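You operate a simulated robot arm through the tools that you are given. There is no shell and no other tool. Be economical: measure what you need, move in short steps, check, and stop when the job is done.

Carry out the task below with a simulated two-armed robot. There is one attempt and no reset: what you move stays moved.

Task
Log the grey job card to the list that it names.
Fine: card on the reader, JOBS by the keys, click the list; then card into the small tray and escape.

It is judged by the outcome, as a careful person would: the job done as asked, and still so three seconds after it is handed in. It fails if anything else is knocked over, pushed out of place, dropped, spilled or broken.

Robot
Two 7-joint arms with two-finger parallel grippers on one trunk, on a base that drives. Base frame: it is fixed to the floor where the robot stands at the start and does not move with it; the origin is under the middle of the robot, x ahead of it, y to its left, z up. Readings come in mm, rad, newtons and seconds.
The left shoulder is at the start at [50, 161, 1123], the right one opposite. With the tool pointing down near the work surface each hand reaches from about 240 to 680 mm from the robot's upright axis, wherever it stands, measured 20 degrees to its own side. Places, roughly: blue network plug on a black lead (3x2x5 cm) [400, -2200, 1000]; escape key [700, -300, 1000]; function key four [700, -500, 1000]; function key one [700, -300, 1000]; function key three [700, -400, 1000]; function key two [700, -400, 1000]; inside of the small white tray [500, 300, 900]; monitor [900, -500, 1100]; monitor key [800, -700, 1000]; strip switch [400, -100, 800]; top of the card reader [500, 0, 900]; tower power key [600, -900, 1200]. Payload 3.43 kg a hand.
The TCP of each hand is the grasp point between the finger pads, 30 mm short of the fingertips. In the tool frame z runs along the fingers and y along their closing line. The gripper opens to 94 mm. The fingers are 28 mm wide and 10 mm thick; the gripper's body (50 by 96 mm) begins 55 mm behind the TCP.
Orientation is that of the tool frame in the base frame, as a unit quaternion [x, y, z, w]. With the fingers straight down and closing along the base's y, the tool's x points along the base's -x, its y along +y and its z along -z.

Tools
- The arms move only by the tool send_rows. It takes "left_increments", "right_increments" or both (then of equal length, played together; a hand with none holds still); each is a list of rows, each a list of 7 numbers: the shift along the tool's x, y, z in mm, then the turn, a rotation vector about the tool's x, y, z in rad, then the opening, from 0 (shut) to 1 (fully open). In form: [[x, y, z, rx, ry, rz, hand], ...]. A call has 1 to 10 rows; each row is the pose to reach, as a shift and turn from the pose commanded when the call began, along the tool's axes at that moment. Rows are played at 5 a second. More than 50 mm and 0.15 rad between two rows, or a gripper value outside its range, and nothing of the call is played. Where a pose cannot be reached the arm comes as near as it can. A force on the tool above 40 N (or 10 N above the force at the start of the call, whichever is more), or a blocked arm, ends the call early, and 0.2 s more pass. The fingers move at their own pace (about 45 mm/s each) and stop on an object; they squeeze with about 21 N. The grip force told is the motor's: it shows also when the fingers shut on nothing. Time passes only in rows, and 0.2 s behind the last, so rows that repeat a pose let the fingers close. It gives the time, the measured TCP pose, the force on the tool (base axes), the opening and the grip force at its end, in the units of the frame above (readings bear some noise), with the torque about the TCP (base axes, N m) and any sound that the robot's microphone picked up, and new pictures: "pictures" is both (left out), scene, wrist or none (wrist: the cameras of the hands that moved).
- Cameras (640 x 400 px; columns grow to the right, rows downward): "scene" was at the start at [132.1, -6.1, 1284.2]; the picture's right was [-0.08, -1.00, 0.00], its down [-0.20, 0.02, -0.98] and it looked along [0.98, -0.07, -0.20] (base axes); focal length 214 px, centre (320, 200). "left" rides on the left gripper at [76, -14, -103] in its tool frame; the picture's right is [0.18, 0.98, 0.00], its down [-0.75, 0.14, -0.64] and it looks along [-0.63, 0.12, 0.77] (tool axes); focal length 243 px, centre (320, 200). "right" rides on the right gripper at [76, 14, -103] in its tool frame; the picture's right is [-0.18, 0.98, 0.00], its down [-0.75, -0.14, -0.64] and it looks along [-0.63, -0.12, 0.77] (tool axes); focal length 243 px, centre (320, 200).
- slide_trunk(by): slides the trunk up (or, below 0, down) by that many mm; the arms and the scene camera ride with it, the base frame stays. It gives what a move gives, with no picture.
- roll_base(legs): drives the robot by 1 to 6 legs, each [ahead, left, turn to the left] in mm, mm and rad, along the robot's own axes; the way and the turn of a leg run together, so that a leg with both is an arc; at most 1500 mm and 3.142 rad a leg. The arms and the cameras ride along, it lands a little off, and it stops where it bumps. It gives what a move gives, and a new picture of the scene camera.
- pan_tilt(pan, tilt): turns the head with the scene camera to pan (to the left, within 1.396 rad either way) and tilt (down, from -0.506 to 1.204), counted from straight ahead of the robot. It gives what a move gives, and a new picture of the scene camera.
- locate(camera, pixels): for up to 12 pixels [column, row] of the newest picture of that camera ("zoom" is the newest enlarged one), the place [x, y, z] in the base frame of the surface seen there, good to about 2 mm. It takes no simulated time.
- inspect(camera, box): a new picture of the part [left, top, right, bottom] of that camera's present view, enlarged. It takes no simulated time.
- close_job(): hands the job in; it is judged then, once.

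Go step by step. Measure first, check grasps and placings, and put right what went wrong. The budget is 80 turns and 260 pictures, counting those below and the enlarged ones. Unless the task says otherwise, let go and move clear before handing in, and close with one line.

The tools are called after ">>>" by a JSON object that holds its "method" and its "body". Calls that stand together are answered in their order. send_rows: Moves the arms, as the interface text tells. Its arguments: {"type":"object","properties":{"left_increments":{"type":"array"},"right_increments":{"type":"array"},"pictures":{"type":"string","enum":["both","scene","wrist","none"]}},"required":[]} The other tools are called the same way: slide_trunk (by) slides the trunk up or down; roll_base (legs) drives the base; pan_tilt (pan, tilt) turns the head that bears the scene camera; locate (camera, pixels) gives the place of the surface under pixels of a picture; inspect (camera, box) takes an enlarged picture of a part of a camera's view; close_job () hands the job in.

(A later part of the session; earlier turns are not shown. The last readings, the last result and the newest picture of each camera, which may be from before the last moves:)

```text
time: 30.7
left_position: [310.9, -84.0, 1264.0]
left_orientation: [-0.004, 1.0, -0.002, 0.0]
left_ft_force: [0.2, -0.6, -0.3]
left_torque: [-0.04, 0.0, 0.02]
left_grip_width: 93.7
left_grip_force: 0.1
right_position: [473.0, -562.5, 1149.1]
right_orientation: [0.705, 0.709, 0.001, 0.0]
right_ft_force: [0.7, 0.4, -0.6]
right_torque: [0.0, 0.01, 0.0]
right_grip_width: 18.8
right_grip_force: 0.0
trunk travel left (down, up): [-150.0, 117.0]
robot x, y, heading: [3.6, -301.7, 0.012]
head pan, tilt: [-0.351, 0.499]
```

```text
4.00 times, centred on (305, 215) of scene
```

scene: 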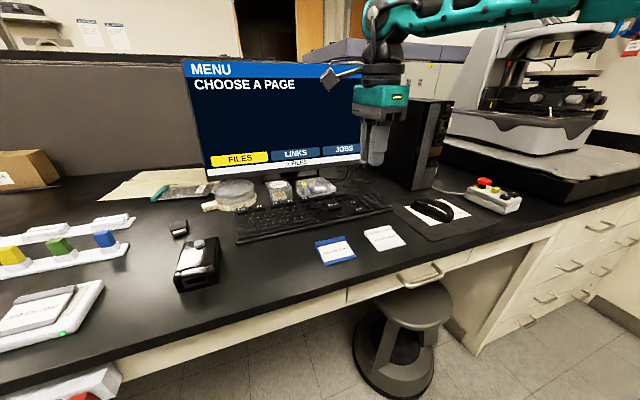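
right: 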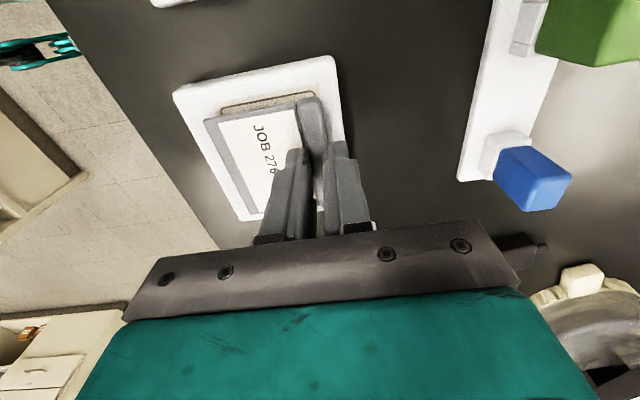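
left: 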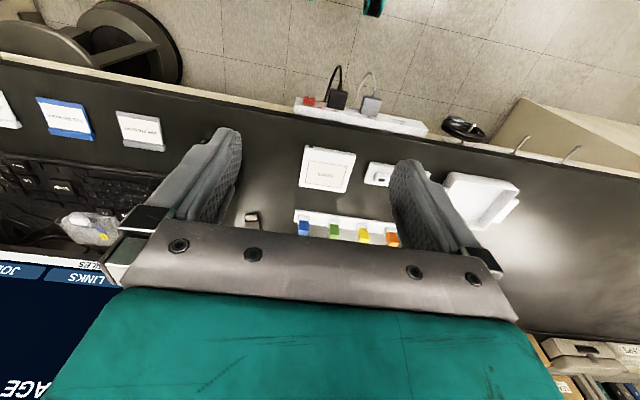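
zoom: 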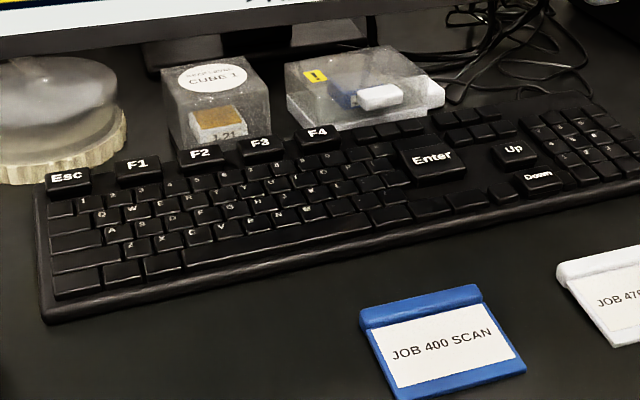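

Keys are legible. Measure their tops.

>>> {"method": "locate", "body": {"camera": "zoom", "pixels": [[67, 177], [137, 163], [201, 153], [260, 143], [318, 132], [432, 156], [514, 150], [538, 177], [432, 170], [300, 235], [40, 290]]}}

>>> {"method": "locate", "body": {"camera": "scene", "pixels": [[422, 199], [446, 215], [433, 206], [430, 203], [420, 204], [448, 213], [445, 202], [411, 206], [442, 225], [482, 215], [396, 203], [427, 175]]}}

```text
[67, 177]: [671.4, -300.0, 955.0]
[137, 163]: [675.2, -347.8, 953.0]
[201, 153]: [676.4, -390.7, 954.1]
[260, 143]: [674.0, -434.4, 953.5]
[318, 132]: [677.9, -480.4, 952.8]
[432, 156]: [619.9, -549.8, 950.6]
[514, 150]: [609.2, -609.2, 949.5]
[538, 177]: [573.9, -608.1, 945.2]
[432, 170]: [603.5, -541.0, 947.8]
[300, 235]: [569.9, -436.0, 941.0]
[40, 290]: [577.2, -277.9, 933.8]
```

```text
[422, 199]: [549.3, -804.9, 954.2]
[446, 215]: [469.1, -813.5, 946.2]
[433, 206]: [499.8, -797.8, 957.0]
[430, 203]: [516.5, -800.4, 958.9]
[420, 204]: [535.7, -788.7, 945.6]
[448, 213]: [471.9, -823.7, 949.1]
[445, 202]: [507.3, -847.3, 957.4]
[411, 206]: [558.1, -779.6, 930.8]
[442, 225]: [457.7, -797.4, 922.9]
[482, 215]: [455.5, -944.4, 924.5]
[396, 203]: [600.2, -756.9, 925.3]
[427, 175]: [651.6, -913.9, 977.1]
```

Down key at (577,−608,946), Up (609,−609,950), Enter (613,−546,950). I'll close the fingers and go above Down.

>>> {"method": "send_rows", "body": {"right_increments": [[-12, 26, 30, 0, 0, 0, 0], [-24, 52, 60, 0, 0, 0, 0], [-36, 78, 90, 0, 0, 0, 0], [-47, 104, 120, 0, 0, 0, 0], [-47, 104, 152, 0, 0, 0, 0], [-47, 104, 152, 0, 0, 0, 0]], "pictures": "both"}}

```text
time: 32.1
left_position: [311.9, -84.3, 1264.0]
left_orientation: [-0.003, 1.0, -0.001, 0.0]
left_ft_force: [0.6, -0.4, -0.2]
left_torque: [-0.02, 0.01, -0.01]
left_grip_width: 93.9
left_grip_force: 0.2
right_position: [578.2, -607.8, 995.4]
right_orientation: [0.706, 0.708, 0.001, 0.0]
right_ft_force: [0.5, 0.6, 0.3]
right_torque: [0.01, -0.03, 0.01]
right_grip_width: 0.0
right_grip_force: 21.2
trunk travel left (down, up): [-150.0, 117.0]
robot x, y, heading: [1.7, -303.1, 0.009]
head pan, tilt: [-0.351, 0.499]
```

scene: 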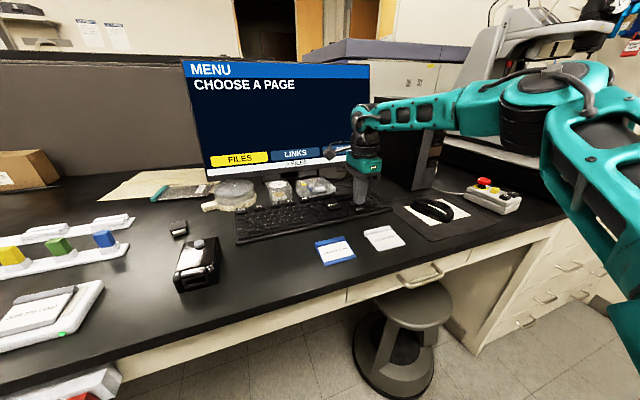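
right: 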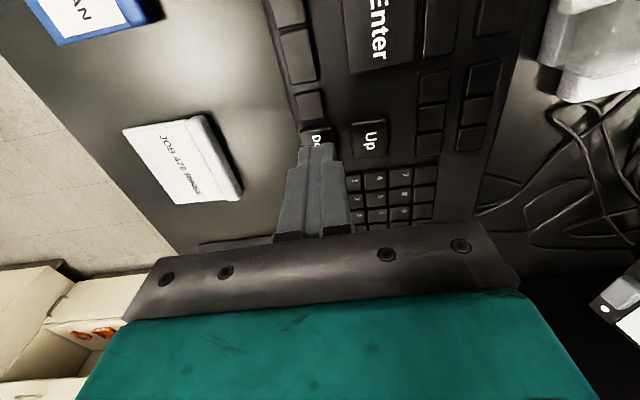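

The fingertip is above the Down key. Press to about 4 mm and release.

>>> {"method": "send_rows", "body": {"right_increments": [[0, 0, 16, 0, 0, 0, 0], [0, 0, 20, 0, 0, 0, 0], [0, 0, 23, 0, 0, 0, 0]], "pictures": "none"}}

>>> {"method": "inspect", "body": {"camera": "scene", "box": [175, 50, 385, 180]}}

```text
time: 32.9
left_position: [310.8, -84.7, 1264.1]
left_orientation: [-0.003, 1.0, -0.002, 0.0]
left_ft_force: [0.5, 0.0, -0.3]
left_torque: [-0.01, -0.02, -0.04]
left_grip_width: 94.1
left_grip_force: 0.0
right_position: [578.0, -607.4, 972.9]
right_orientation: [0.706, 0.709, 0.001, 0.0]
right_ft_force: [1.2, 0.0, 0.6]
right_torque: [0.03, -0.03, 0.02]
right_grip_width: 0.0
right_grip_force: 21.0
trunk travel left (down, up): [-150.0, 117.0]
robot x, y, heading: [1.9, -299.9, 0.002]
head pan, tilt: [-0.351, 0.499]
heard: click
```

```text
3.05 times, centred on (280, 115) of scene
```

zoom: 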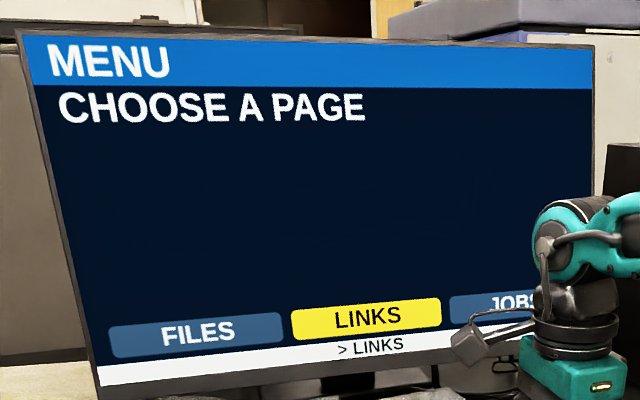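

A click was heard and LINKS is now highlighted. Release and press Down once more for JOBS.

>>> {"method": "send_rows", "body": {"right_increments": [[0, 0, -12, 0, 0, 0, 0], [0, 0, -15, 0, 0, 0, 0], [0, 0, -6, 0, 0, 0, 0], [0, 0, 0, 0, 0, 0, 0], [0, 0, -15, 0, 0, 0, 0], [0, 0, -25, 0, 0, 0, 0]], "pictures": "none"}}

>>> {"method": "inspect", "body": {"camera": "scene", "box": [175, 50, 385, 180]}}

```text
time: 34.3
left_position: [310.8, -84.9, 1263.1]
left_orientation: [-0.004, 1.0, -0.001, 0.0]
left_ft_force: [0.8, -0.1, -0.7]
left_torque: [0.01, -0.02, -0.02]
left_grip_width: 93.9
left_grip_force: 0.0
right_position: [579.2, -606.4, 997.1]
right_orientation: [0.705, 0.709, 0.002, 0.001]
right_ft_force: [0.5, 0.7, -0.4]
right_torque: [0.05, -0.03, 0.0]
right_grip_width: 0.2
right_grip_force: 20.4
trunk travel left (down, up): [-150.0, 117.0]
robot x, y, heading: [5.2, -303.2, 0.005]
head pan, tilt: [-0.351, 0.499]
heard: click
```

```text
3.05 times, centred on (280, 115) of scene
```

zoom: 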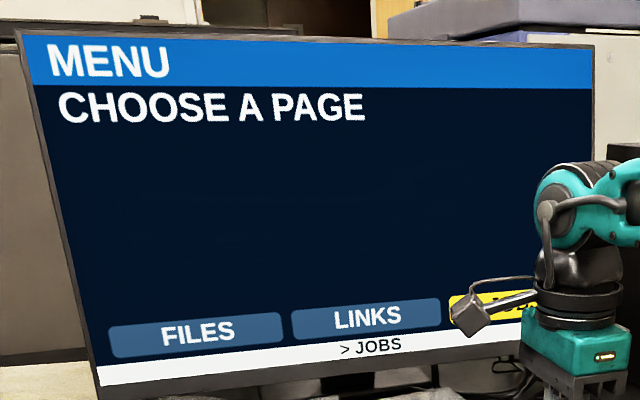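

"> JOBS" is selected. Move above Enter and press it.

>>> {"method": "send_rows", "body": {"right_increments": [[30, 17, 0, 0, 0, 0, 0], [60, 34, 0, 0, 0, 0, 0], [60, 34, 10, 0, 0, 0, 0], [60, 34, 16, 0, 0, 0, 0], [60, 34, 20, 0, 0, 0, 0], [60, 34, 10, 0, 0, 0, 0], [60, 34, -10, 0, 0, 0, 0]], "pictures": "wrist"}}

>>> {"method": "inspect", "body": {"camera": "scene", "box": [175, 50, 385, 180]}}

```text
time: 35.9
left_position: [312.3, -85.2, 1264.0]
left_orientation: [-0.003, 1.0, 0.0, 0.0]
left_ft_force: [1.7, 0.6, -0.3]
left_torque: [0.01, -0.02, -0.01]
left_grip_width: 94.2
left_grip_force: 0.2
right_position: [571.8, -564.9, 1006.8]
right_orientation: [0.705, 0.709, 0.001, -0.001]
right_ft_force: [0.0, 0.4, -0.1]
right_torque: [-0.04, 0.0, -0.02]
right_grip_width: 0.2
right_grip_force: 21.4
right hand out of reach, approached as far as the arm can: row 1, 2, 3, 4, 5, 6, 7
trunk travel left (down, up): [-150.0, 117.0]
robot x, y, heading: [-1.2, -300.7, 0.005]
head pan, tilt: [-0.351, 0.499]
```

right: 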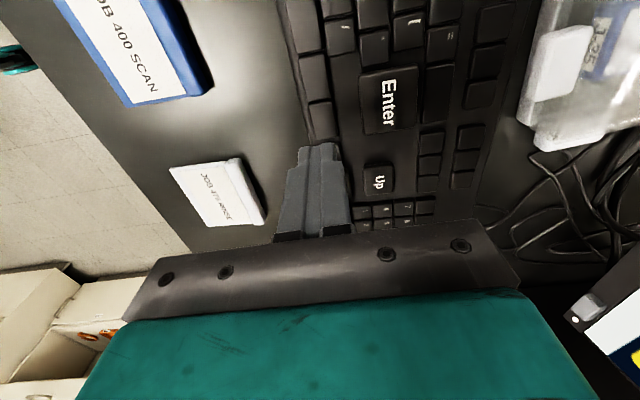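

```text
3.05 times, centred on (280, 115) of scene
```

zoom: 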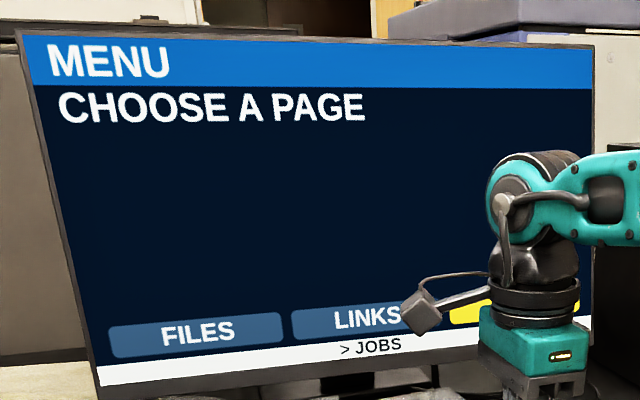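

Out of reach; nothing was pressed. I'll raise/retract the hand and drive forward ~120 mm.

>>> {"method": "send_rows", "body": {"right_increments": [[0, -30, -35, 0, 0, 0, 0], [0, -60, -70, 0, 0, 0, 0], [0, -90, -90, 0, 0, 0, 0]], "pictures": "none"}}

>>> {"method": "roll_base", "body": {"legs": [[120, 0, 0]]}}

```text
time: 36.7
left_position: [311.5, -83.8, 1264.6]
left_orientation: [-0.003, 1.0, -0.002, 0.0]
left_ft_force: [0.0, 0.5, -0.2]
left_torque: [0.0, 0.0, -0.05]
left_grip_width: 93.9
left_grip_force: 0.0
right_position: [480.6, -565.5, 1099.0]
right_orientation: [0.705, 0.709, 0.001, 0.0]
right_ft_force: [-0.7, 0.0, -0.3]
right_torque: [-0.01, 0.01, -0.03]
right_grip_width: 0.1
right_grip_force: 21.0
trunk travel left (down, up): [-150.0, 117.0]
robot x, y, heading: [0.1, -301.0, 0.004]
head pan, tilt: [-0.351, 0.499]
```

```text
time: 38.0
left_position: [435.1, -85.5, 1263.3]
left_orientation: [-0.003, 1.0, -0.001, -0.001]
left_ft_force: [-0.3, -0.4, -0.3]
left_torque: [0.0, 0.01, -0.01]
left_grip_width: 94.2
left_grip_force: 0.1
right_position: [603.2, -565.8, 1098.2]
right_orientation: [0.706, 0.708, 0.0, -0.001]
right_ft_force: [0.4, 0.6, -0.2]
right_torque: [0.0, 0.04, -0.03]
right_grip_width: 0.1
right_grip_force: 20.9
trunk travel left (down, up): [-150.0, 117.0]
robot x, y, heading: [120.9, -299.4, 0.003]
head pan, tilt: [-0.351, 0.499]
```

scene: 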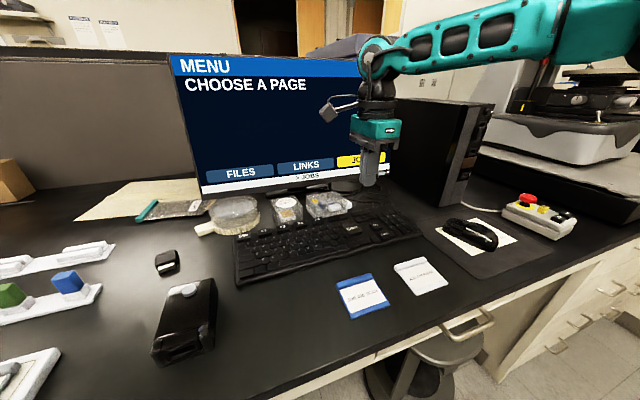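

Base advanced freely. Enter now: go above it and press.

>>> {"method": "send_rows", "body": {"right_increments": [[20, 10, 30, 0, 0, 0, 0], [20, 10, 70, 0, 0, 0, 0], [20, 10, 104, 0, 0, 0, 0], [20, 10, 115, 0, 0, 0, 0], [20, 10, 120, 0, 0, 0, 0], [20, 10, 123, 0, 0, 0, 0]], "pictures": "wrist"}}

>>> {"method": "inspect", "body": {"camera": "scene", "box": [165, 50, 405, 200]}}

```text
time: 39.4
left_position: [434.2, -83.7, 1264.0]
left_orientation: [-0.003, 1.0, -0.001, -0.001]
left_ft_force: [-0.4, 0.1, 0.1]
left_torque: [-0.04, -0.02, -0.01]
left_grip_width: 93.9
left_grip_force: 0.2
right_position: [611.3, -543.9, 974.7]
right_orientation: [0.706, 0.708, 0.001, 0.0]
right_ft_force: [-1.3, -0.2, 1.6]
right_torque: [-0.01, 0.0, -0.03]
right_grip_width: 0.3
right_grip_force: 21.0
trunk travel left (down, up): [-150.0, 117.0]
robot x, y, heading: [122.1, -300.7, -0.0]
head pan, tilt: [-0.351, 0.499]
heard: click
```

right: 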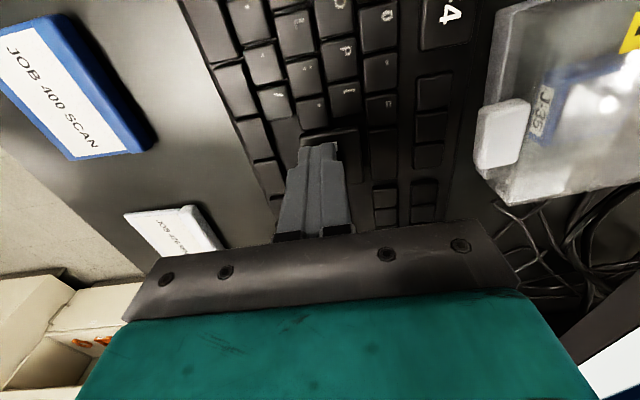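

```text
2.67 times, centred on (285, 125) of scene
```

zoom: 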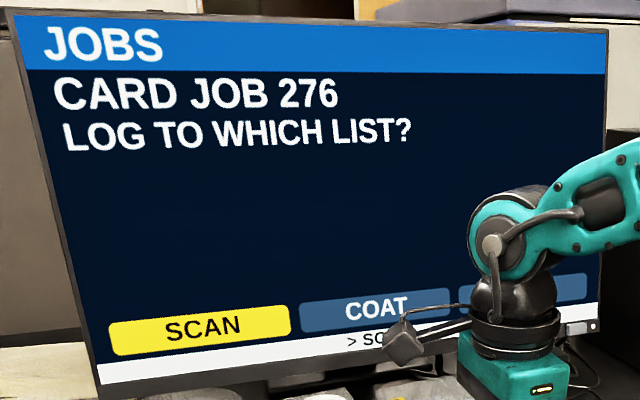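

The JOBS page asks "CARD JOB 276 – LOG TO WHICH LIST?" with SCAN highlighted, COAT next. Lift off, move toward the mouse, and check for a pointer on the screen.

>>> {"method": "send_rows", "body": {"right_increments": [[0, 0, -30, 0, 0, 0, 0], [0, 0, -70, 0, 0, 0, 0], [-25, -30, -110, 0, 0, 0, 0], [-70, -45, -120, 0, 0, 0, 0], [-115, -60, -120, 0, 0, 0, 0], [-160, -75, -120, 0, 0, 0, 0], [-180, -80, -120, 0, 0, 0, 0]], "pictures": "both"}}

>>> {"method": "inspect", "body": {"camera": "scene", "box": [165, 50, 405, 200]}}

>>> {"method": "inspect", "body": {"camera": "scene", "box": [420, 190, 580, 290]}}

```text
refused: row 3 steps farther than a row can; nothing moved
```

```text
2.67 times, centred on (285, 125) of scene
```

zoom: 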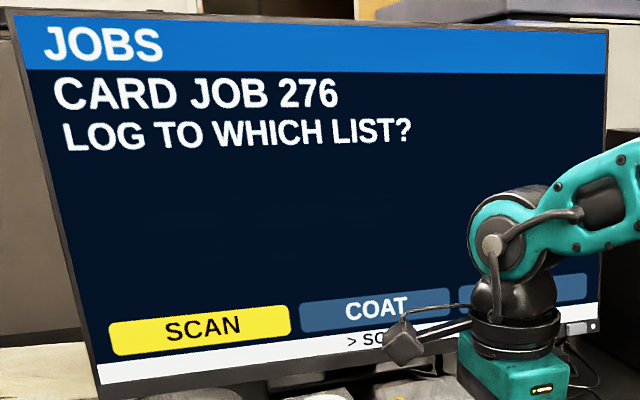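

```text
4.00 times, centred on (500, 240) of scene
```

zoom: 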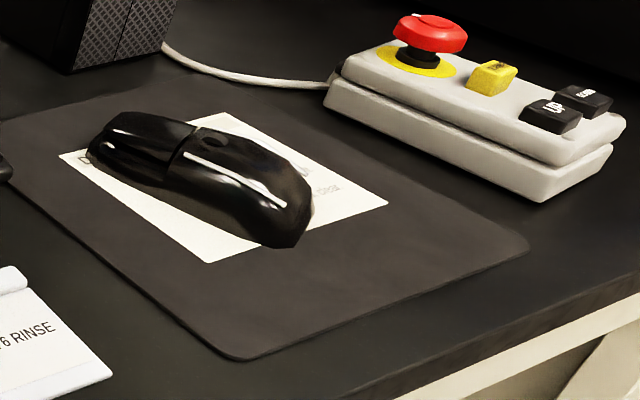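

The call was refused (step too long). Repeat with smaller steps.

>>> {"method": "send_rows", "body": {"right_increments": [[0, 0, -35, 0, 0, 0, 0], [0, 0, -75, 0, 0, 0, 0], [0, -20, -115, 0, 0, 0, 0], [-40, -40, -125, 0, 0, 0, 0], [-80, -60, -130, 0, 0, 0, 0], [-120, -80, -130, 0, 0, 0, 0], [-160, -90, -130, 0, 0, 0, 0], [-190, -90, -130, 0, 0, 0, 0]], "pictures": "both"}}

>>> {"method": "inspect", "body": {"camera": "scene", "box": [165, 50, 405, 200]}}

```text
time: 41.2
left_position: [435.0, -85.8, 1264.3]
left_orientation: [-0.003, 1.0, 0.0, 0.0]
left_ft_force: [0.5, -0.1, 0.7]
left_torque: [0.01, -0.01, -0.02]
left_grip_width: 94.1
left_grip_force: 0.1
right_position: [524.2, -734.9, 1104.9]
right_orientation: [0.706, 0.709, 0.001, 0.0]
right_ft_force: [0.0, -0.2, 0.3]
right_torque: [-0.03, 0.01, -0.01]
right_grip_width: 0.0
right_grip_force: 20.6
trunk travel left (down, up): [-150.0, 117.0]
robot x, y, heading: [126.9, -297.7, 0.002]
head pan, tilt: [-0.351, 0.499]
```

scene: 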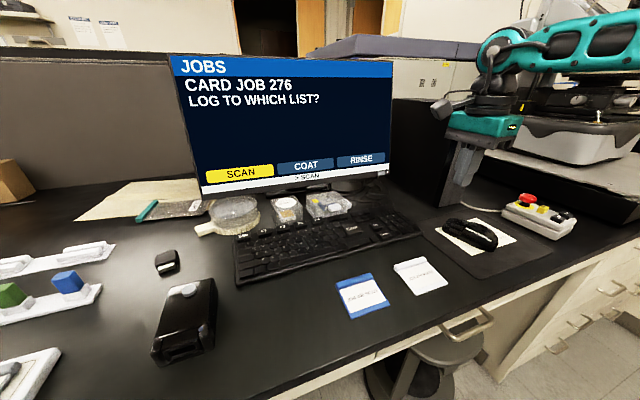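
right: 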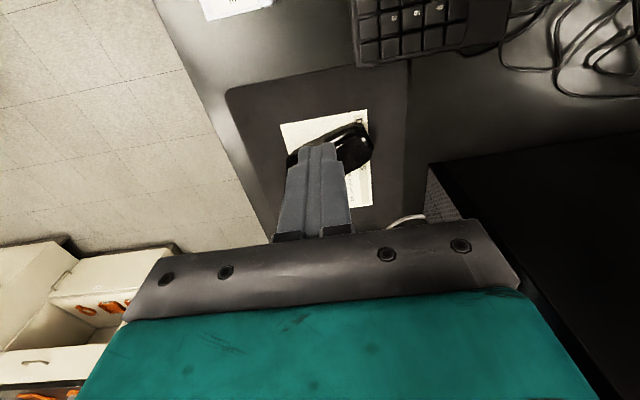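

```text
2.67 times, centred on (285, 125) of scene
```

zoom: 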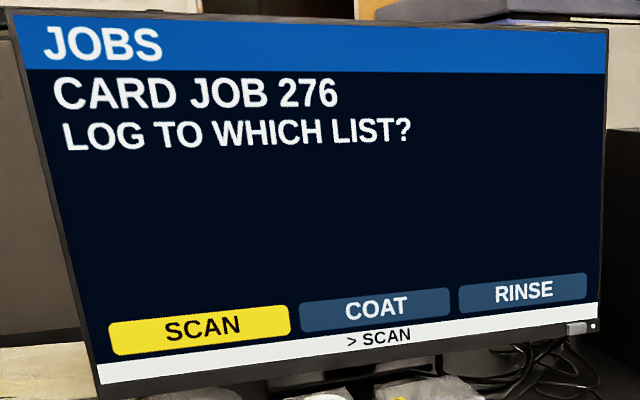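

JOBS page: SCAN / COAT / RINSE, SCAN highlighted, no pointer drawn. I'll turn the hand back to closing along y and look at the mouse and note from above.

>>> {"method": "send_rows", "body": {"right_increments": [[-5, -5, 0, 0, 0, -0.145, 0.3], [-10, -10, 0, 0, 0, -0.29, 0.6], [-15, -15, 0, 0, 0, -0.435, 1], [-20, -20, 0, 0, 0, -0.58, 1], [-25, -25, 0, 0, 0, -0.725, 1], [-30, -30, 0, 0, 0, -0.87, 1], [-35, -35, 0, 0, 0, -1.015, 1], [-40, -40, 0, 0, 0, -1.16, 1], [-50, -45, 0, 0, 0, -1.305, 1], [-60, -50, 0, 0, 0, -1.45, 1]], "pictures": "both"}}

>>> {"method": "inspect", "body": {"camera": "right", "box": [200, 0, 440, 180]}}

```text
time: 43.4
left_position: [432.6, -84.8, 1263.6]
left_orientation: [-0.003, 1.0, -0.001, 0.0]
left_ft_force: [-0.4, -0.2, -0.1]
left_torque: [-0.02, -0.01, 0.03]
left_grip_width: 94.1
left_grip_force: 0.0
right_position: [472.3, -794.5, 1104.7]
right_orientation: [0.057, 0.998, 0.001, 0.001]
right_ft_force: [-0.3, -0.3, -0.4]
right_torque: [0.03, -0.01, 0.04]
right_grip_width: 93.7
right_grip_force: 0.0
trunk travel left (down, up): [-150.0, 117.0]
robot x, y, heading: [123.7, -301.7, -0.001]
head pan, tilt: [-0.351, 0.499]
```

scene: 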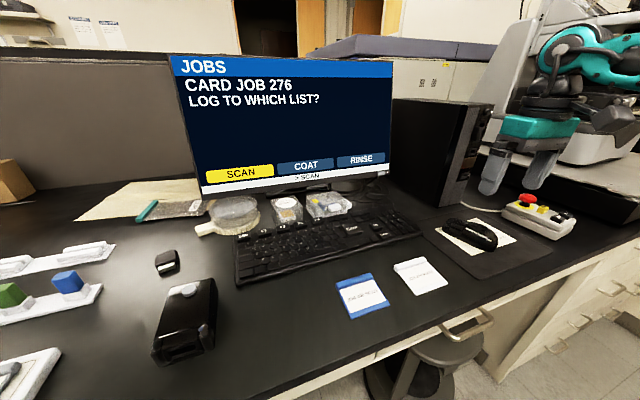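
right: 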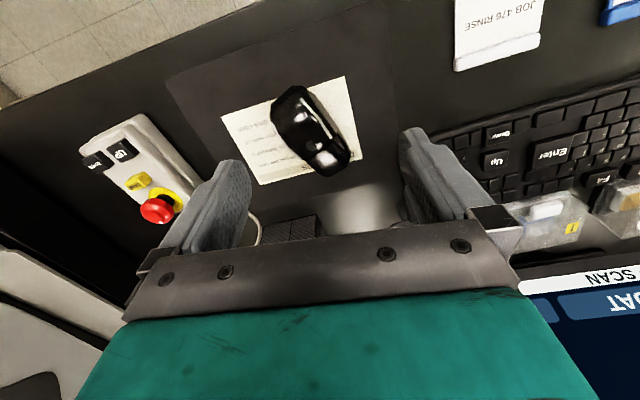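

```text
2.22 times, centred on (320, 90) of right
```

zoom: 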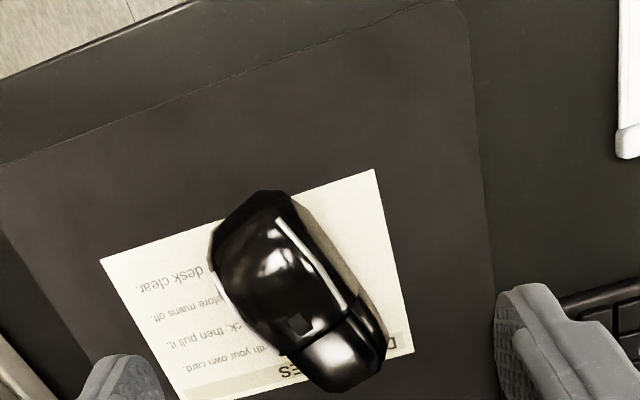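

The note under the mouse is general desk rules ("...with your own card, ...then pull it, ...desk clear"). Now measure the mouse's outline.

>>> {"method": "locate", "body": {"camera": "zoom", "pixels": [[240, 210], [285, 200], [225, 290], [320, 255], [280, 265], [265, 325], [360, 300], [315, 325], [345, 355], [370, 360], [345, 380], [310, 370]]}}

>>> {"method": "inspect", "body": {"camera": "right", "box": [260, 70, 360, 185]}}

>>> {"method": "locate", "body": {"camera": "right", "pixels": [[220, 117], [345, 77], [360, 170], [262, 185], [165, 75], [395, 20], [410, 150]]}}

```text
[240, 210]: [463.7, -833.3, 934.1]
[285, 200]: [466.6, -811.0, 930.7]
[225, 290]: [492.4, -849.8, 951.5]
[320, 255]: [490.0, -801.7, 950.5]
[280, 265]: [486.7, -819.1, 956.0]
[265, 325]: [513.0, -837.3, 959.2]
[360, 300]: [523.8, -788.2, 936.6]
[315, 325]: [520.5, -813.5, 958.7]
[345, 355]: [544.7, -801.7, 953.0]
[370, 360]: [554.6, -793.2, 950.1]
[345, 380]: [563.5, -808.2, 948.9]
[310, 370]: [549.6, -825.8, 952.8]
```

```text
3.48 times, centred on (310, 128) of right
```

zoom: 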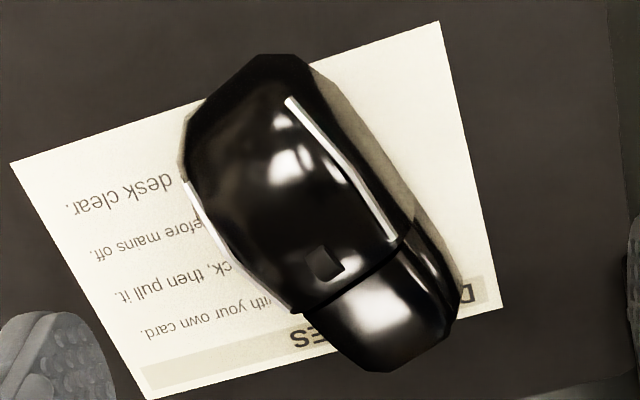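

```text
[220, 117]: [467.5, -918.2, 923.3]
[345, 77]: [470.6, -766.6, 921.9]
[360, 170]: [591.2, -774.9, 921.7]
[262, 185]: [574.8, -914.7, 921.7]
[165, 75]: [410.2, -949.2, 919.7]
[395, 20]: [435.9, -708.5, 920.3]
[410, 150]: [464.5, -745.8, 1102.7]
```

Mouse lies at about (510,−820), heading ~15–20° left, width ~55 mm, top ~958; its button plate is the front piece at ~(552,−808,952). I'll align the open hand over it and descend partway.

>>> {"method": "send_rows", "body": {"right_increments": [[-14, -7, 0, 0, 0, -0.14, 1], [-28, -14, 0, 0, 0, -0.28, 1], [-41, -21, 20, 0, 0, -0.415, 1], [-41, -21, 60, 0, 0, -0.415, 1], [-41, -21, 95, 0, 0, -0.415, 1]], "pictures": "both"}}

>>> {"method": "inspect", "body": {"camera": "right", "box": [180, 40, 460, 240]}}

```text
time: 44.6
left_position: [433.1, -85.2, 1263.4]
left_orientation: [-0.003, 1.0, -0.001, 0.0]
left_ft_force: [1.2, 0.0, 0.3]
left_torque: [-0.01, -0.03, 0.03]
left_grip_width: 94.0
left_grip_force: 0.1
right_position: [490.9, -727.2, 1030.1]
right_orientation: [-0.145, 0.989, -0.001, 0.001]
right_ft_force: [1.6, -0.2, -0.2]
right_torque: [-0.04, 0.0, 0.02]
right_grip_width: 93.9
right_grip_force: 0.2
right hand out of reach, approached as far as the arm can: row 1, 2, 3, 4, 5
trunk travel left (down, up): [-150.0, 117.0]
robot x, y, heading: [121.1, -300.0, -0.003]
head pan, tilt: [-0.351, 0.499]
```

scene: 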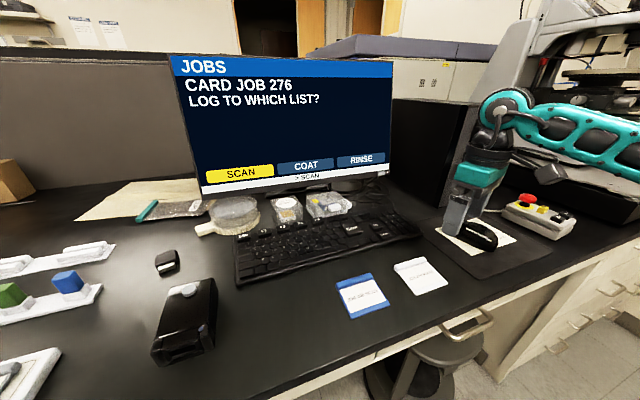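
right: 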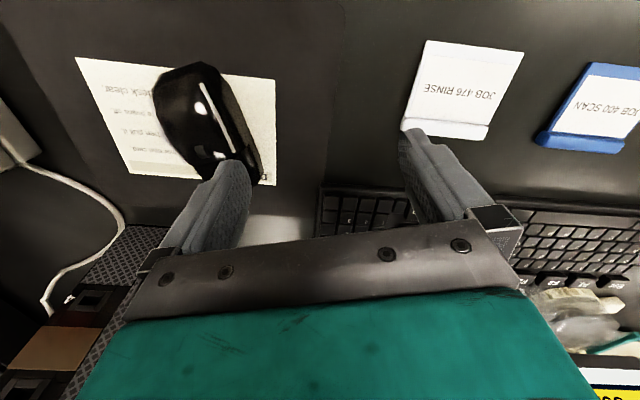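

```text
2.00 times, centred on (320, 140) of right
```

zoom: 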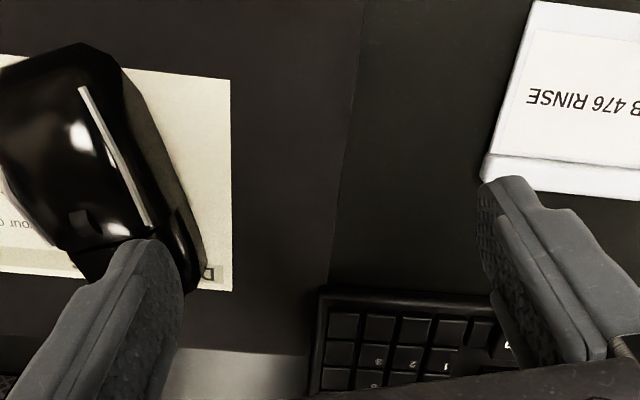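

Not reachable this far right. Raise the hand well and drive the base 220 mm right.

>>> {"method": "send_rows", "body": {"right_increments": [[10, 0, -40, 0, 0, 0, 1], [20, 0, -80, 0, 0, 0, 1], [30, 0, -110, 0, 0, 0, 1]], "pictures": "none"}}

>>> {"method": "roll_base", "body": {"legs": [[0, -220, 0]]}}

```text
time: 45.4
left_position: [431.8, -85.4, 1265.0]
left_orientation: [-0.001, 1.0, -0.002, 0.001]
left_ft_force: [-0.5, 0.7, -0.8]
left_torque: [0.02, -0.04, -0.02]
left_grip_width: 93.7
left_grip_force: 0.0
right_position: [458.5, -726.7, 1136.4]
right_orientation: [-0.147, 0.989, 0.0, 0.001]
right_ft_force: [-1.0, 0.4, -0.1]
right_torque: [0.01, -0.07, -0.03]
right_grip_width: 93.8
right_grip_force: 0.1
right hand out of reach, approached as far as the arm can: row 3
trunk travel left (down, up): [-150.0, 117.0]
robot x, y, heading: [122.0, -303.9, -0.001]
head pan, tilt: [-0.351, 0.499]
```

```text
time: 47.9
left_position: [434.8, -304.7, 1264.3]
left_orientation: [-0.001, 1.0, -0.001, 0.0]
left_ft_force: [-0.3, -0.3, -0.2]
left_torque: [0.0, 0.0, -0.02]
left_grip_width: 94.1
left_grip_force: 0.1
right_position: [461.2, -947.5, 1135.7]
right_orientation: [-0.146, 0.989, 0.0, 0.001]
right_ft_force: [-0.5, -0.2, 0.1]
right_torque: [0.02, 0.01, 0.01]
right_grip_width: 94.1
right_grip_force: 0.0
trunk travel left (down, up): [-150.0, 117.0]
robot x, y, heading: [127.9, -519.4, 0.001]
head pan, tilt: [-0.351, 0.499]
```

scene: 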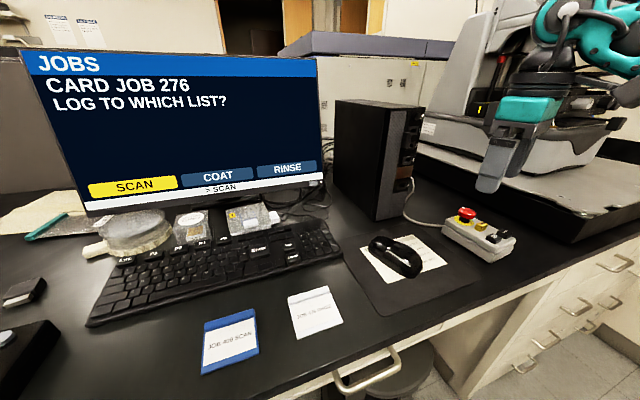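

Good view of the mouse at (395,255). Measure it from this side too, plus the controller.

>>> {"method": "inspect", "body": {"camera": "scene", "box": [335, 205, 535, 330]}}

>>> {"method": "locate", "body": {"camera": "zoom", "pixels": [[110, 110], [130, 150], [195, 200], [245, 225], [210, 150], [285, 210], [290, 190], [165, 115], [130, 105], [230, 105], [350, 140], [430, 30]]}}

```text
3.20 times, centred on (435, 268) of scene
```

zoom: 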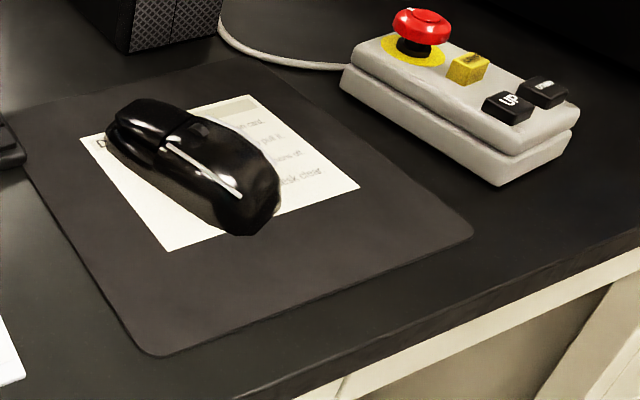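

```text
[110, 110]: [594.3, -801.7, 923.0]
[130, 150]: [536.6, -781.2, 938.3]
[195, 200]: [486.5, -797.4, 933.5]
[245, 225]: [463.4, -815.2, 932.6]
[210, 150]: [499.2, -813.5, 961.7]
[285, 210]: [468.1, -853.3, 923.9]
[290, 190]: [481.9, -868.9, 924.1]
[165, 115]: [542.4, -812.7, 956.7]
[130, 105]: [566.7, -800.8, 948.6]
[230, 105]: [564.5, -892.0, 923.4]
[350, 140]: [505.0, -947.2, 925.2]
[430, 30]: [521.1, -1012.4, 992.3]
```

Mouse centre ~(508,−815), heading ~0.3 rad left, matching the hand's yaw. Move over it and partway down.

>>> {"method": "send_rows", "body": {"right_increments": [[-21, 28, 0, 0, 0, 0, 1], [-42, 57, 0, 0, 0, 0, 1], [-63, 85, 10, 0, 0, 0, 1], [-83.4, 113, 30, 0, 0, 0, 1], [-83.4, 113, 75, 0, 0, 0, 1], [-83.4, 113, 120, 0, 0, 0, 1], [-83.4, 113, 136, 0, 0, 0, 1]], "pictures": "wrist"}}

>>> {"method": "inspect", "body": {"camera": "scene", "box": [335, 155, 535, 330]}}

```text
time: 49.5
left_position: [434.8, -304.0, 1263.4]
left_orientation: [-0.002, 1.0, -0.001, 0.0]
left_ft_force: [0.3, -0.5, -0.1]
left_torque: [0.0, -0.03, -0.01]
left_grip_width: 94.1
left_grip_force: 0.1
right_position: [507.8, -812.5, 998.6]
right_orientation: [-0.144, 0.99, 0.001, 0.002]
right_ft_force: [-0.4, 0.2, 0.5]
right_torque: [-0.01, 0.02, 0.03]
right_grip_width: 93.7
right_grip_force: 0.0
trunk travel left (down, up): [-150.0, 117.0]
robot x, y, heading: [124.0, -518.2, -0.003]
head pan, tilt: [-0.351, 0.499]
```

right: 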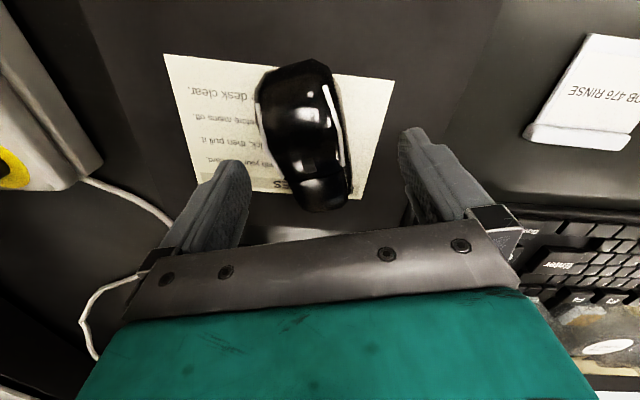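

```text
2.29 times, centred on (435, 242) of scene
```

zoom: 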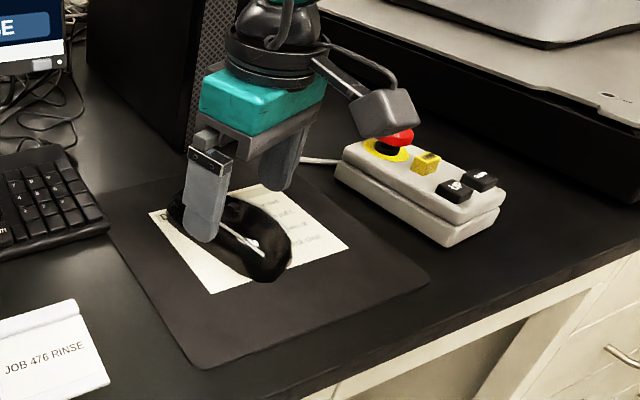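

Mouse is between the fingers, ~4 mm off and ~0.12 rad more turned. Adjust, descend to tips ~4 mm above pad, close.

>>> {"method": "send_rows", "body": {"right_increments": [[0, -4, 10, 0, 0, -0.12, 1], [0, -4, 30, 0, 0, -0.12, 1], [0, -4, 41, 0, 0, -0.12, 1], [0, -4, 41, 0, 0, -0.12, 0.7], [0, -4, 41, 0, 0, -0.12, 0.5], [0, -4, 41, 0, 0, -0.12, 0.4], [0, -4, 41, 0, 0, -0.12, 0.4]], "pictures": "wrist"}}

>>> {"method": "inspect", "body": {"camera": "scene", "box": [15, 40, 335, 220]}}

```text
time: 51.1
left_position: [435.1, -304.3, 1263.6]
left_orientation: [-0.001, 1.0, -0.001, 0.0]
left_ft_force: [-0.5, -0.9, -0.5]
left_torque: [0.05, 0.0, -0.02]
left_grip_width: 94.3
left_grip_force: 0.0
right_position: [507.6, -818.6, 959.0]
right_orientation: [-0.204, 0.979, 0.0, 0.001]
right_ft_force: [0.1, 0.8, 0.1]
right_torque: [0.01, 0.0, 0.03]
right_grip_width: 59.2
right_grip_force: 21.5
trunk travel left (down, up): [-150.0, 117.0]
robot x, y, heading: [124.0, -518.2, 0.0]
head pan, tilt: [-0.351, 0.499]
```

right: 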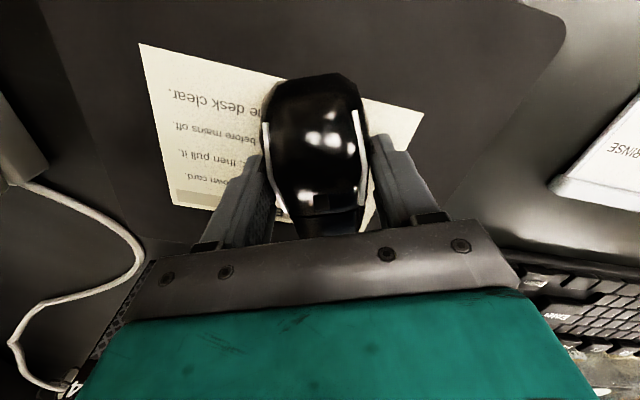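

```text
2.00 times, centred on (175, 130) of scene
```

zoom: 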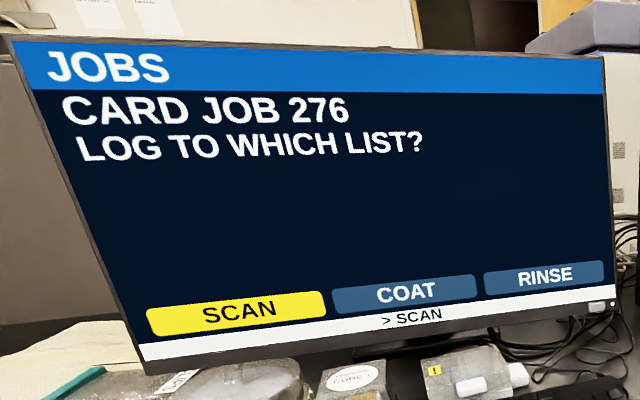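

Mouse is gripped (59 mm), aligned. Slide it 15 mm to its right along the pad.

>>> {"method": "send_rows", "body": {"right_increments": [[0, -5, 0, 0, 0, 0, 0.4], [0, -10, 0, 0, 0, 0, 0.4], [0, -15, 0, 0, 0, 0, 0.4]], "pictures": "wrist"}}

>>> {"method": "inspect", "body": {"camera": "scene", "box": [15, 40, 335, 220]}}

```text
time: 51.9
left_position: [433.7, -304.9, 1263.6]
left_orientation: [-0.001, 1.0, -0.001, 0.0]
left_ft_force: [0.4, 0.5, 0.7]
left_torque: [0.0, 0.01, 0.0]
left_grip_width: 94.1
left_grip_force: 0.0
right_position: [515.0, -832.5, 958.6]
right_orientation: [-0.205, 0.979, 0.001, 0.001]
right_ft_force: [0.8, -1.3, 0.0]
right_torque: [0.0, 0.03, -0.01]
right_grip_width: 59.5
right_grip_force: 20.9
trunk travel left (down, up): [-150.0, 117.0]
robot x, y, heading: [127.4, -518.3, 0.003]
head pan, tilt: [-0.351, 0.499]
```

right: 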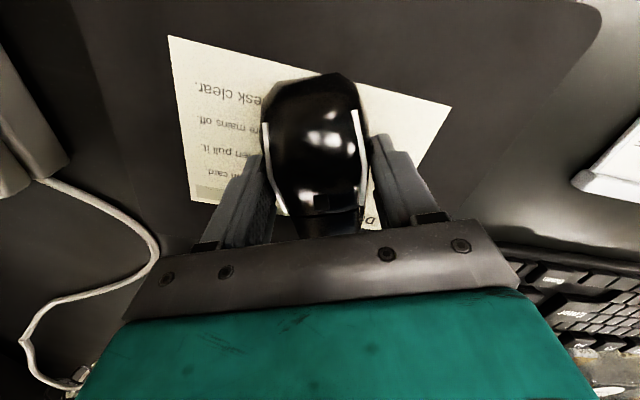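

```text
2.00 times, centred on (175, 130) of scene
```

zoom: 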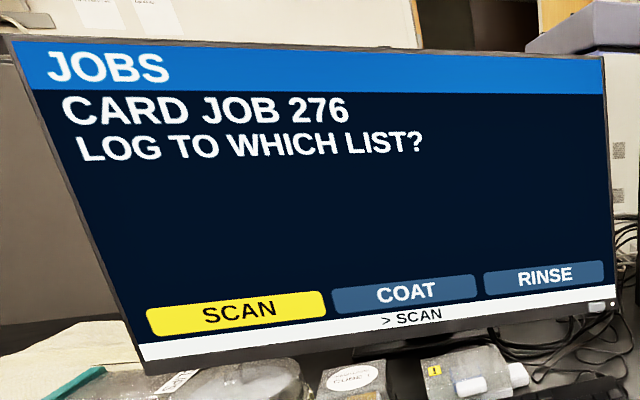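

The mouse slid 15 mm (paper stayed), highlight still SCAN. Slide another 15 mm.

>>> {"method": "send_rows", "body": {"right_increments": [[0, -5, 0, 0, 0, 0, 0.4], [0, -10, 0, 0, 0, 0, 0.4], [0, -15, 0, 0, 0, 0, 0.4]], "pictures": "none"}}

>>> {"method": "inspect", "body": {"camera": "scene", "box": [15, 40, 335, 220]}}

```text
time: 52.7
left_position: [434.2, -304.4, 1264.0]
left_orientation: [-0.001, 1.0, -0.001, 0.001]
left_ft_force: [1.0, 0.2, 1.4]
left_torque: [-0.01, 0.01, -0.01]
left_grip_width: 93.9
left_grip_force: 0.2
right_position: [520.3, -844.3, 958.4]
right_orientation: [-0.204, 0.979, 0.001, 0.001]
right_ft_force: [0.0, 0.4, -0.4]
right_torque: [0.0, 0.03, 0.01]
right_grip_width: 59.4
right_grip_force: 21.1
trunk travel left (down, up): [-150.0, 117.0]
robot x, y, heading: [121.8, -521.0, 0.006]
head pan, tilt: [-0.351, 0.499]
```

```text
2.00 times, centred on (175, 130) of scene
```

zoom: 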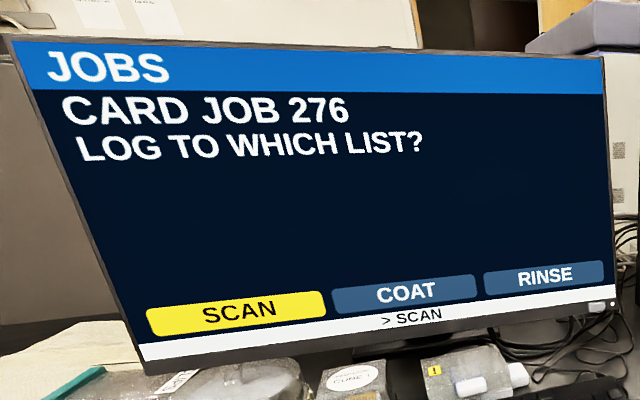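

Still SCAN. Slide another 20 mm right (controller edge at y≈−950 stays clear).

>>> {"method": "send_rows", "body": {"right_increments": [[0, -7, 0, 0, 0, 0, 0.4], [0, -14, 0, 0, 0, 0, 0.4], [0, -21, 0, 0, 0, 0, 0.4]], "pictures": "wrist"}}

>>> {"method": "inspect", "body": {"camera": "scene", "box": [15, 40, 335, 220]}}

>>> {"method": "inspect", "body": {"camera": "scene", "box": [335, 180, 535, 310]}}

```text
time: 53.5
left_position: [434.2, -304.5, 1263.8]
left_orientation: [0.0, 1.0, -0.001, 0.0]
left_ft_force: [1.5, 0.2, 0.2]
left_torque: [-0.02, 0.02, 0.03]
left_grip_width: 93.9
left_grip_force: 0.0
right_position: [528.4, -865.0, 958.5]
right_orientation: [-0.204, 0.979, 0.001, 0.001]
right_ft_force: [-0.4, 0.2, 1.2]
right_torque: [0.03, 0.03, 0.01]
right_grip_width: 59.0
right_grip_force: 21.3
trunk travel left (down, up): [-150.0, 117.0]
robot x, y, heading: [125.7, -523.1, 0.001]
head pan, tilt: [-0.351, 0.499]
```

right: 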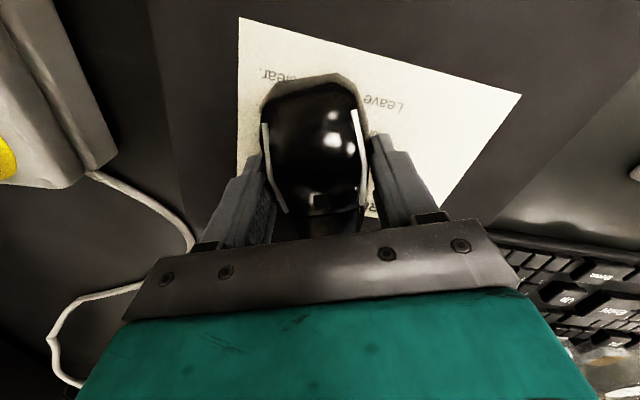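

```text
2.00 times, centred on (175, 130) of scene
```

zoom: 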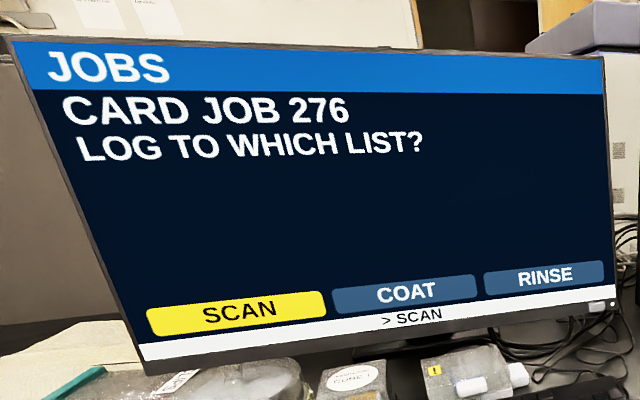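

```text
3.08 times, centred on (435, 245) of scene
```

zoom: 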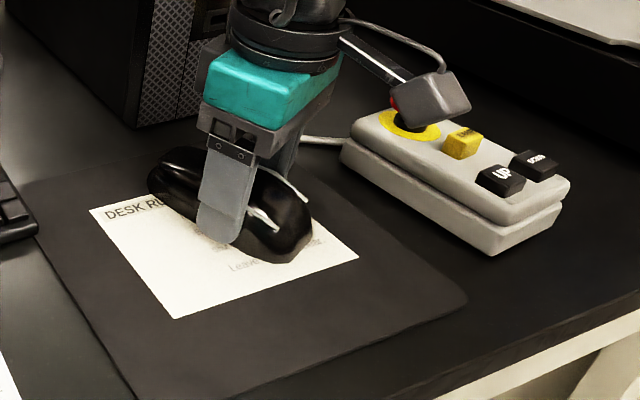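

44 mm of travel and no change; I check the screen at higher zoom for a pointer.

>>> {"method": "inspect", "body": {"camera": "scene", "box": [70, 130, 330, 220]}}

>>> {"method": "inspect", "body": {"camera": "scene", "box": [15, 45, 175, 145]}}

>>> {"method": "inspect", "body": {"camera": "scene", "box": [165, 45, 325, 145]}}

```text
2.46 times, centred on (200, 175) of scene
```

zoom: 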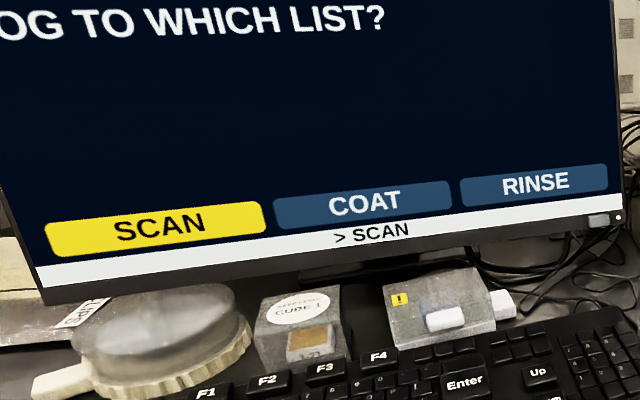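

```text
4.00 times, centred on (95, 95) of scene
```

zoom: 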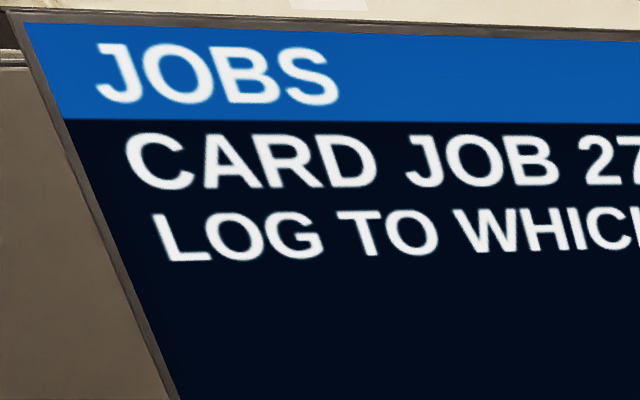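

```text
4.00 times, centred on (245, 95) of scene
```

zoom: 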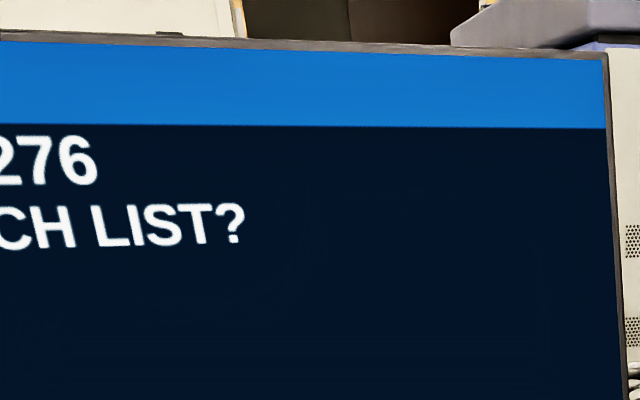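

No pointer at all. Maybe the highlight responds to toward/away travel; bring the mouse back left and pull it ~25 mm toward me.

>>> {"method": "send_rows", "body": {"right_increments": [[0, 10, 0, 0, 0, 0, 0.4], [0, 20, 0, 0, 0, 0, 0.4], [0, 30, 0, 0, 0, 0, 0.4], [8, 30, 0, 0, 0, 0, 0.4], [16, 30, 0, 0, 0, 0, 0.4], [25, 30, 0, 0, 0, 0, 0.4]], "pictures": "none"}}

>>> {"method": "inspect", "body": {"camera": "scene", "box": [15, 40, 335, 220]}}

>>> {"method": "inspect", "body": {"camera": "scene", "box": [325, 90, 475, 230]}}

```text
time: 54.9
left_position: [432.8, -303.1, 1263.5]
left_orientation: [-0.001, 1.0, -0.001, 0.001]
left_ft_force: [0.3, -1.0, -0.3]
left_torque: [0.02, 0.05, 0.01]
left_grip_width: 93.9
left_grip_force: 0.1
right_position: [494.1, -847.3, 958.7]
right_orientation: [-0.204, 0.979, 0.0, 0.002]
right_ft_force: [-0.9, -0.1, 0.0]
right_torque: [-0.01, 0.0, 0.0]
right_grip_width: 58.9
right_grip_force: 21.2
trunk travel left (down, up): [-150.0, 117.0]
robot x, y, heading: [122.7, -519.2, 0.003]
head pan, tilt: [-0.351, 0.499]
```

```text
2.00 times, centred on (175, 130) of scene
```

zoom: 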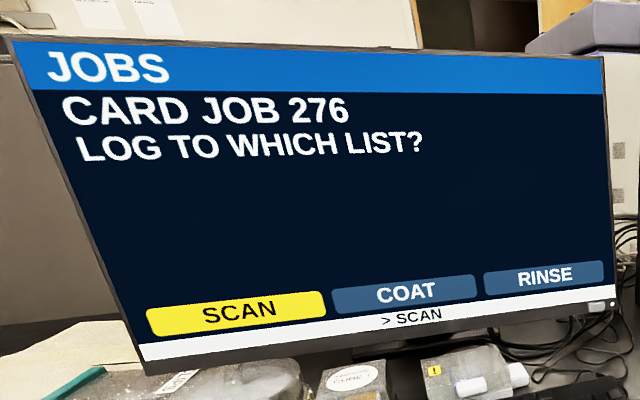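

```text
2.86 times, centred on (400, 160) of scene
```

zoom: 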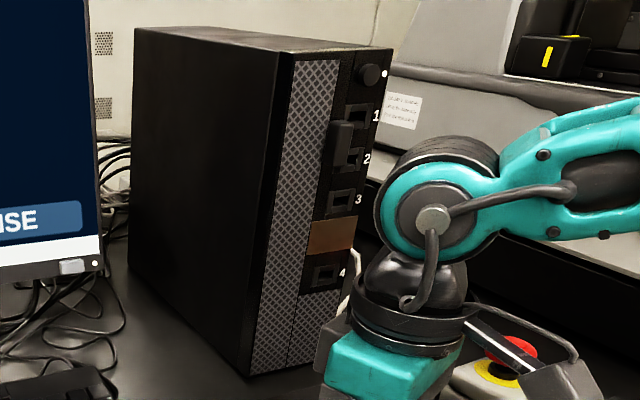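

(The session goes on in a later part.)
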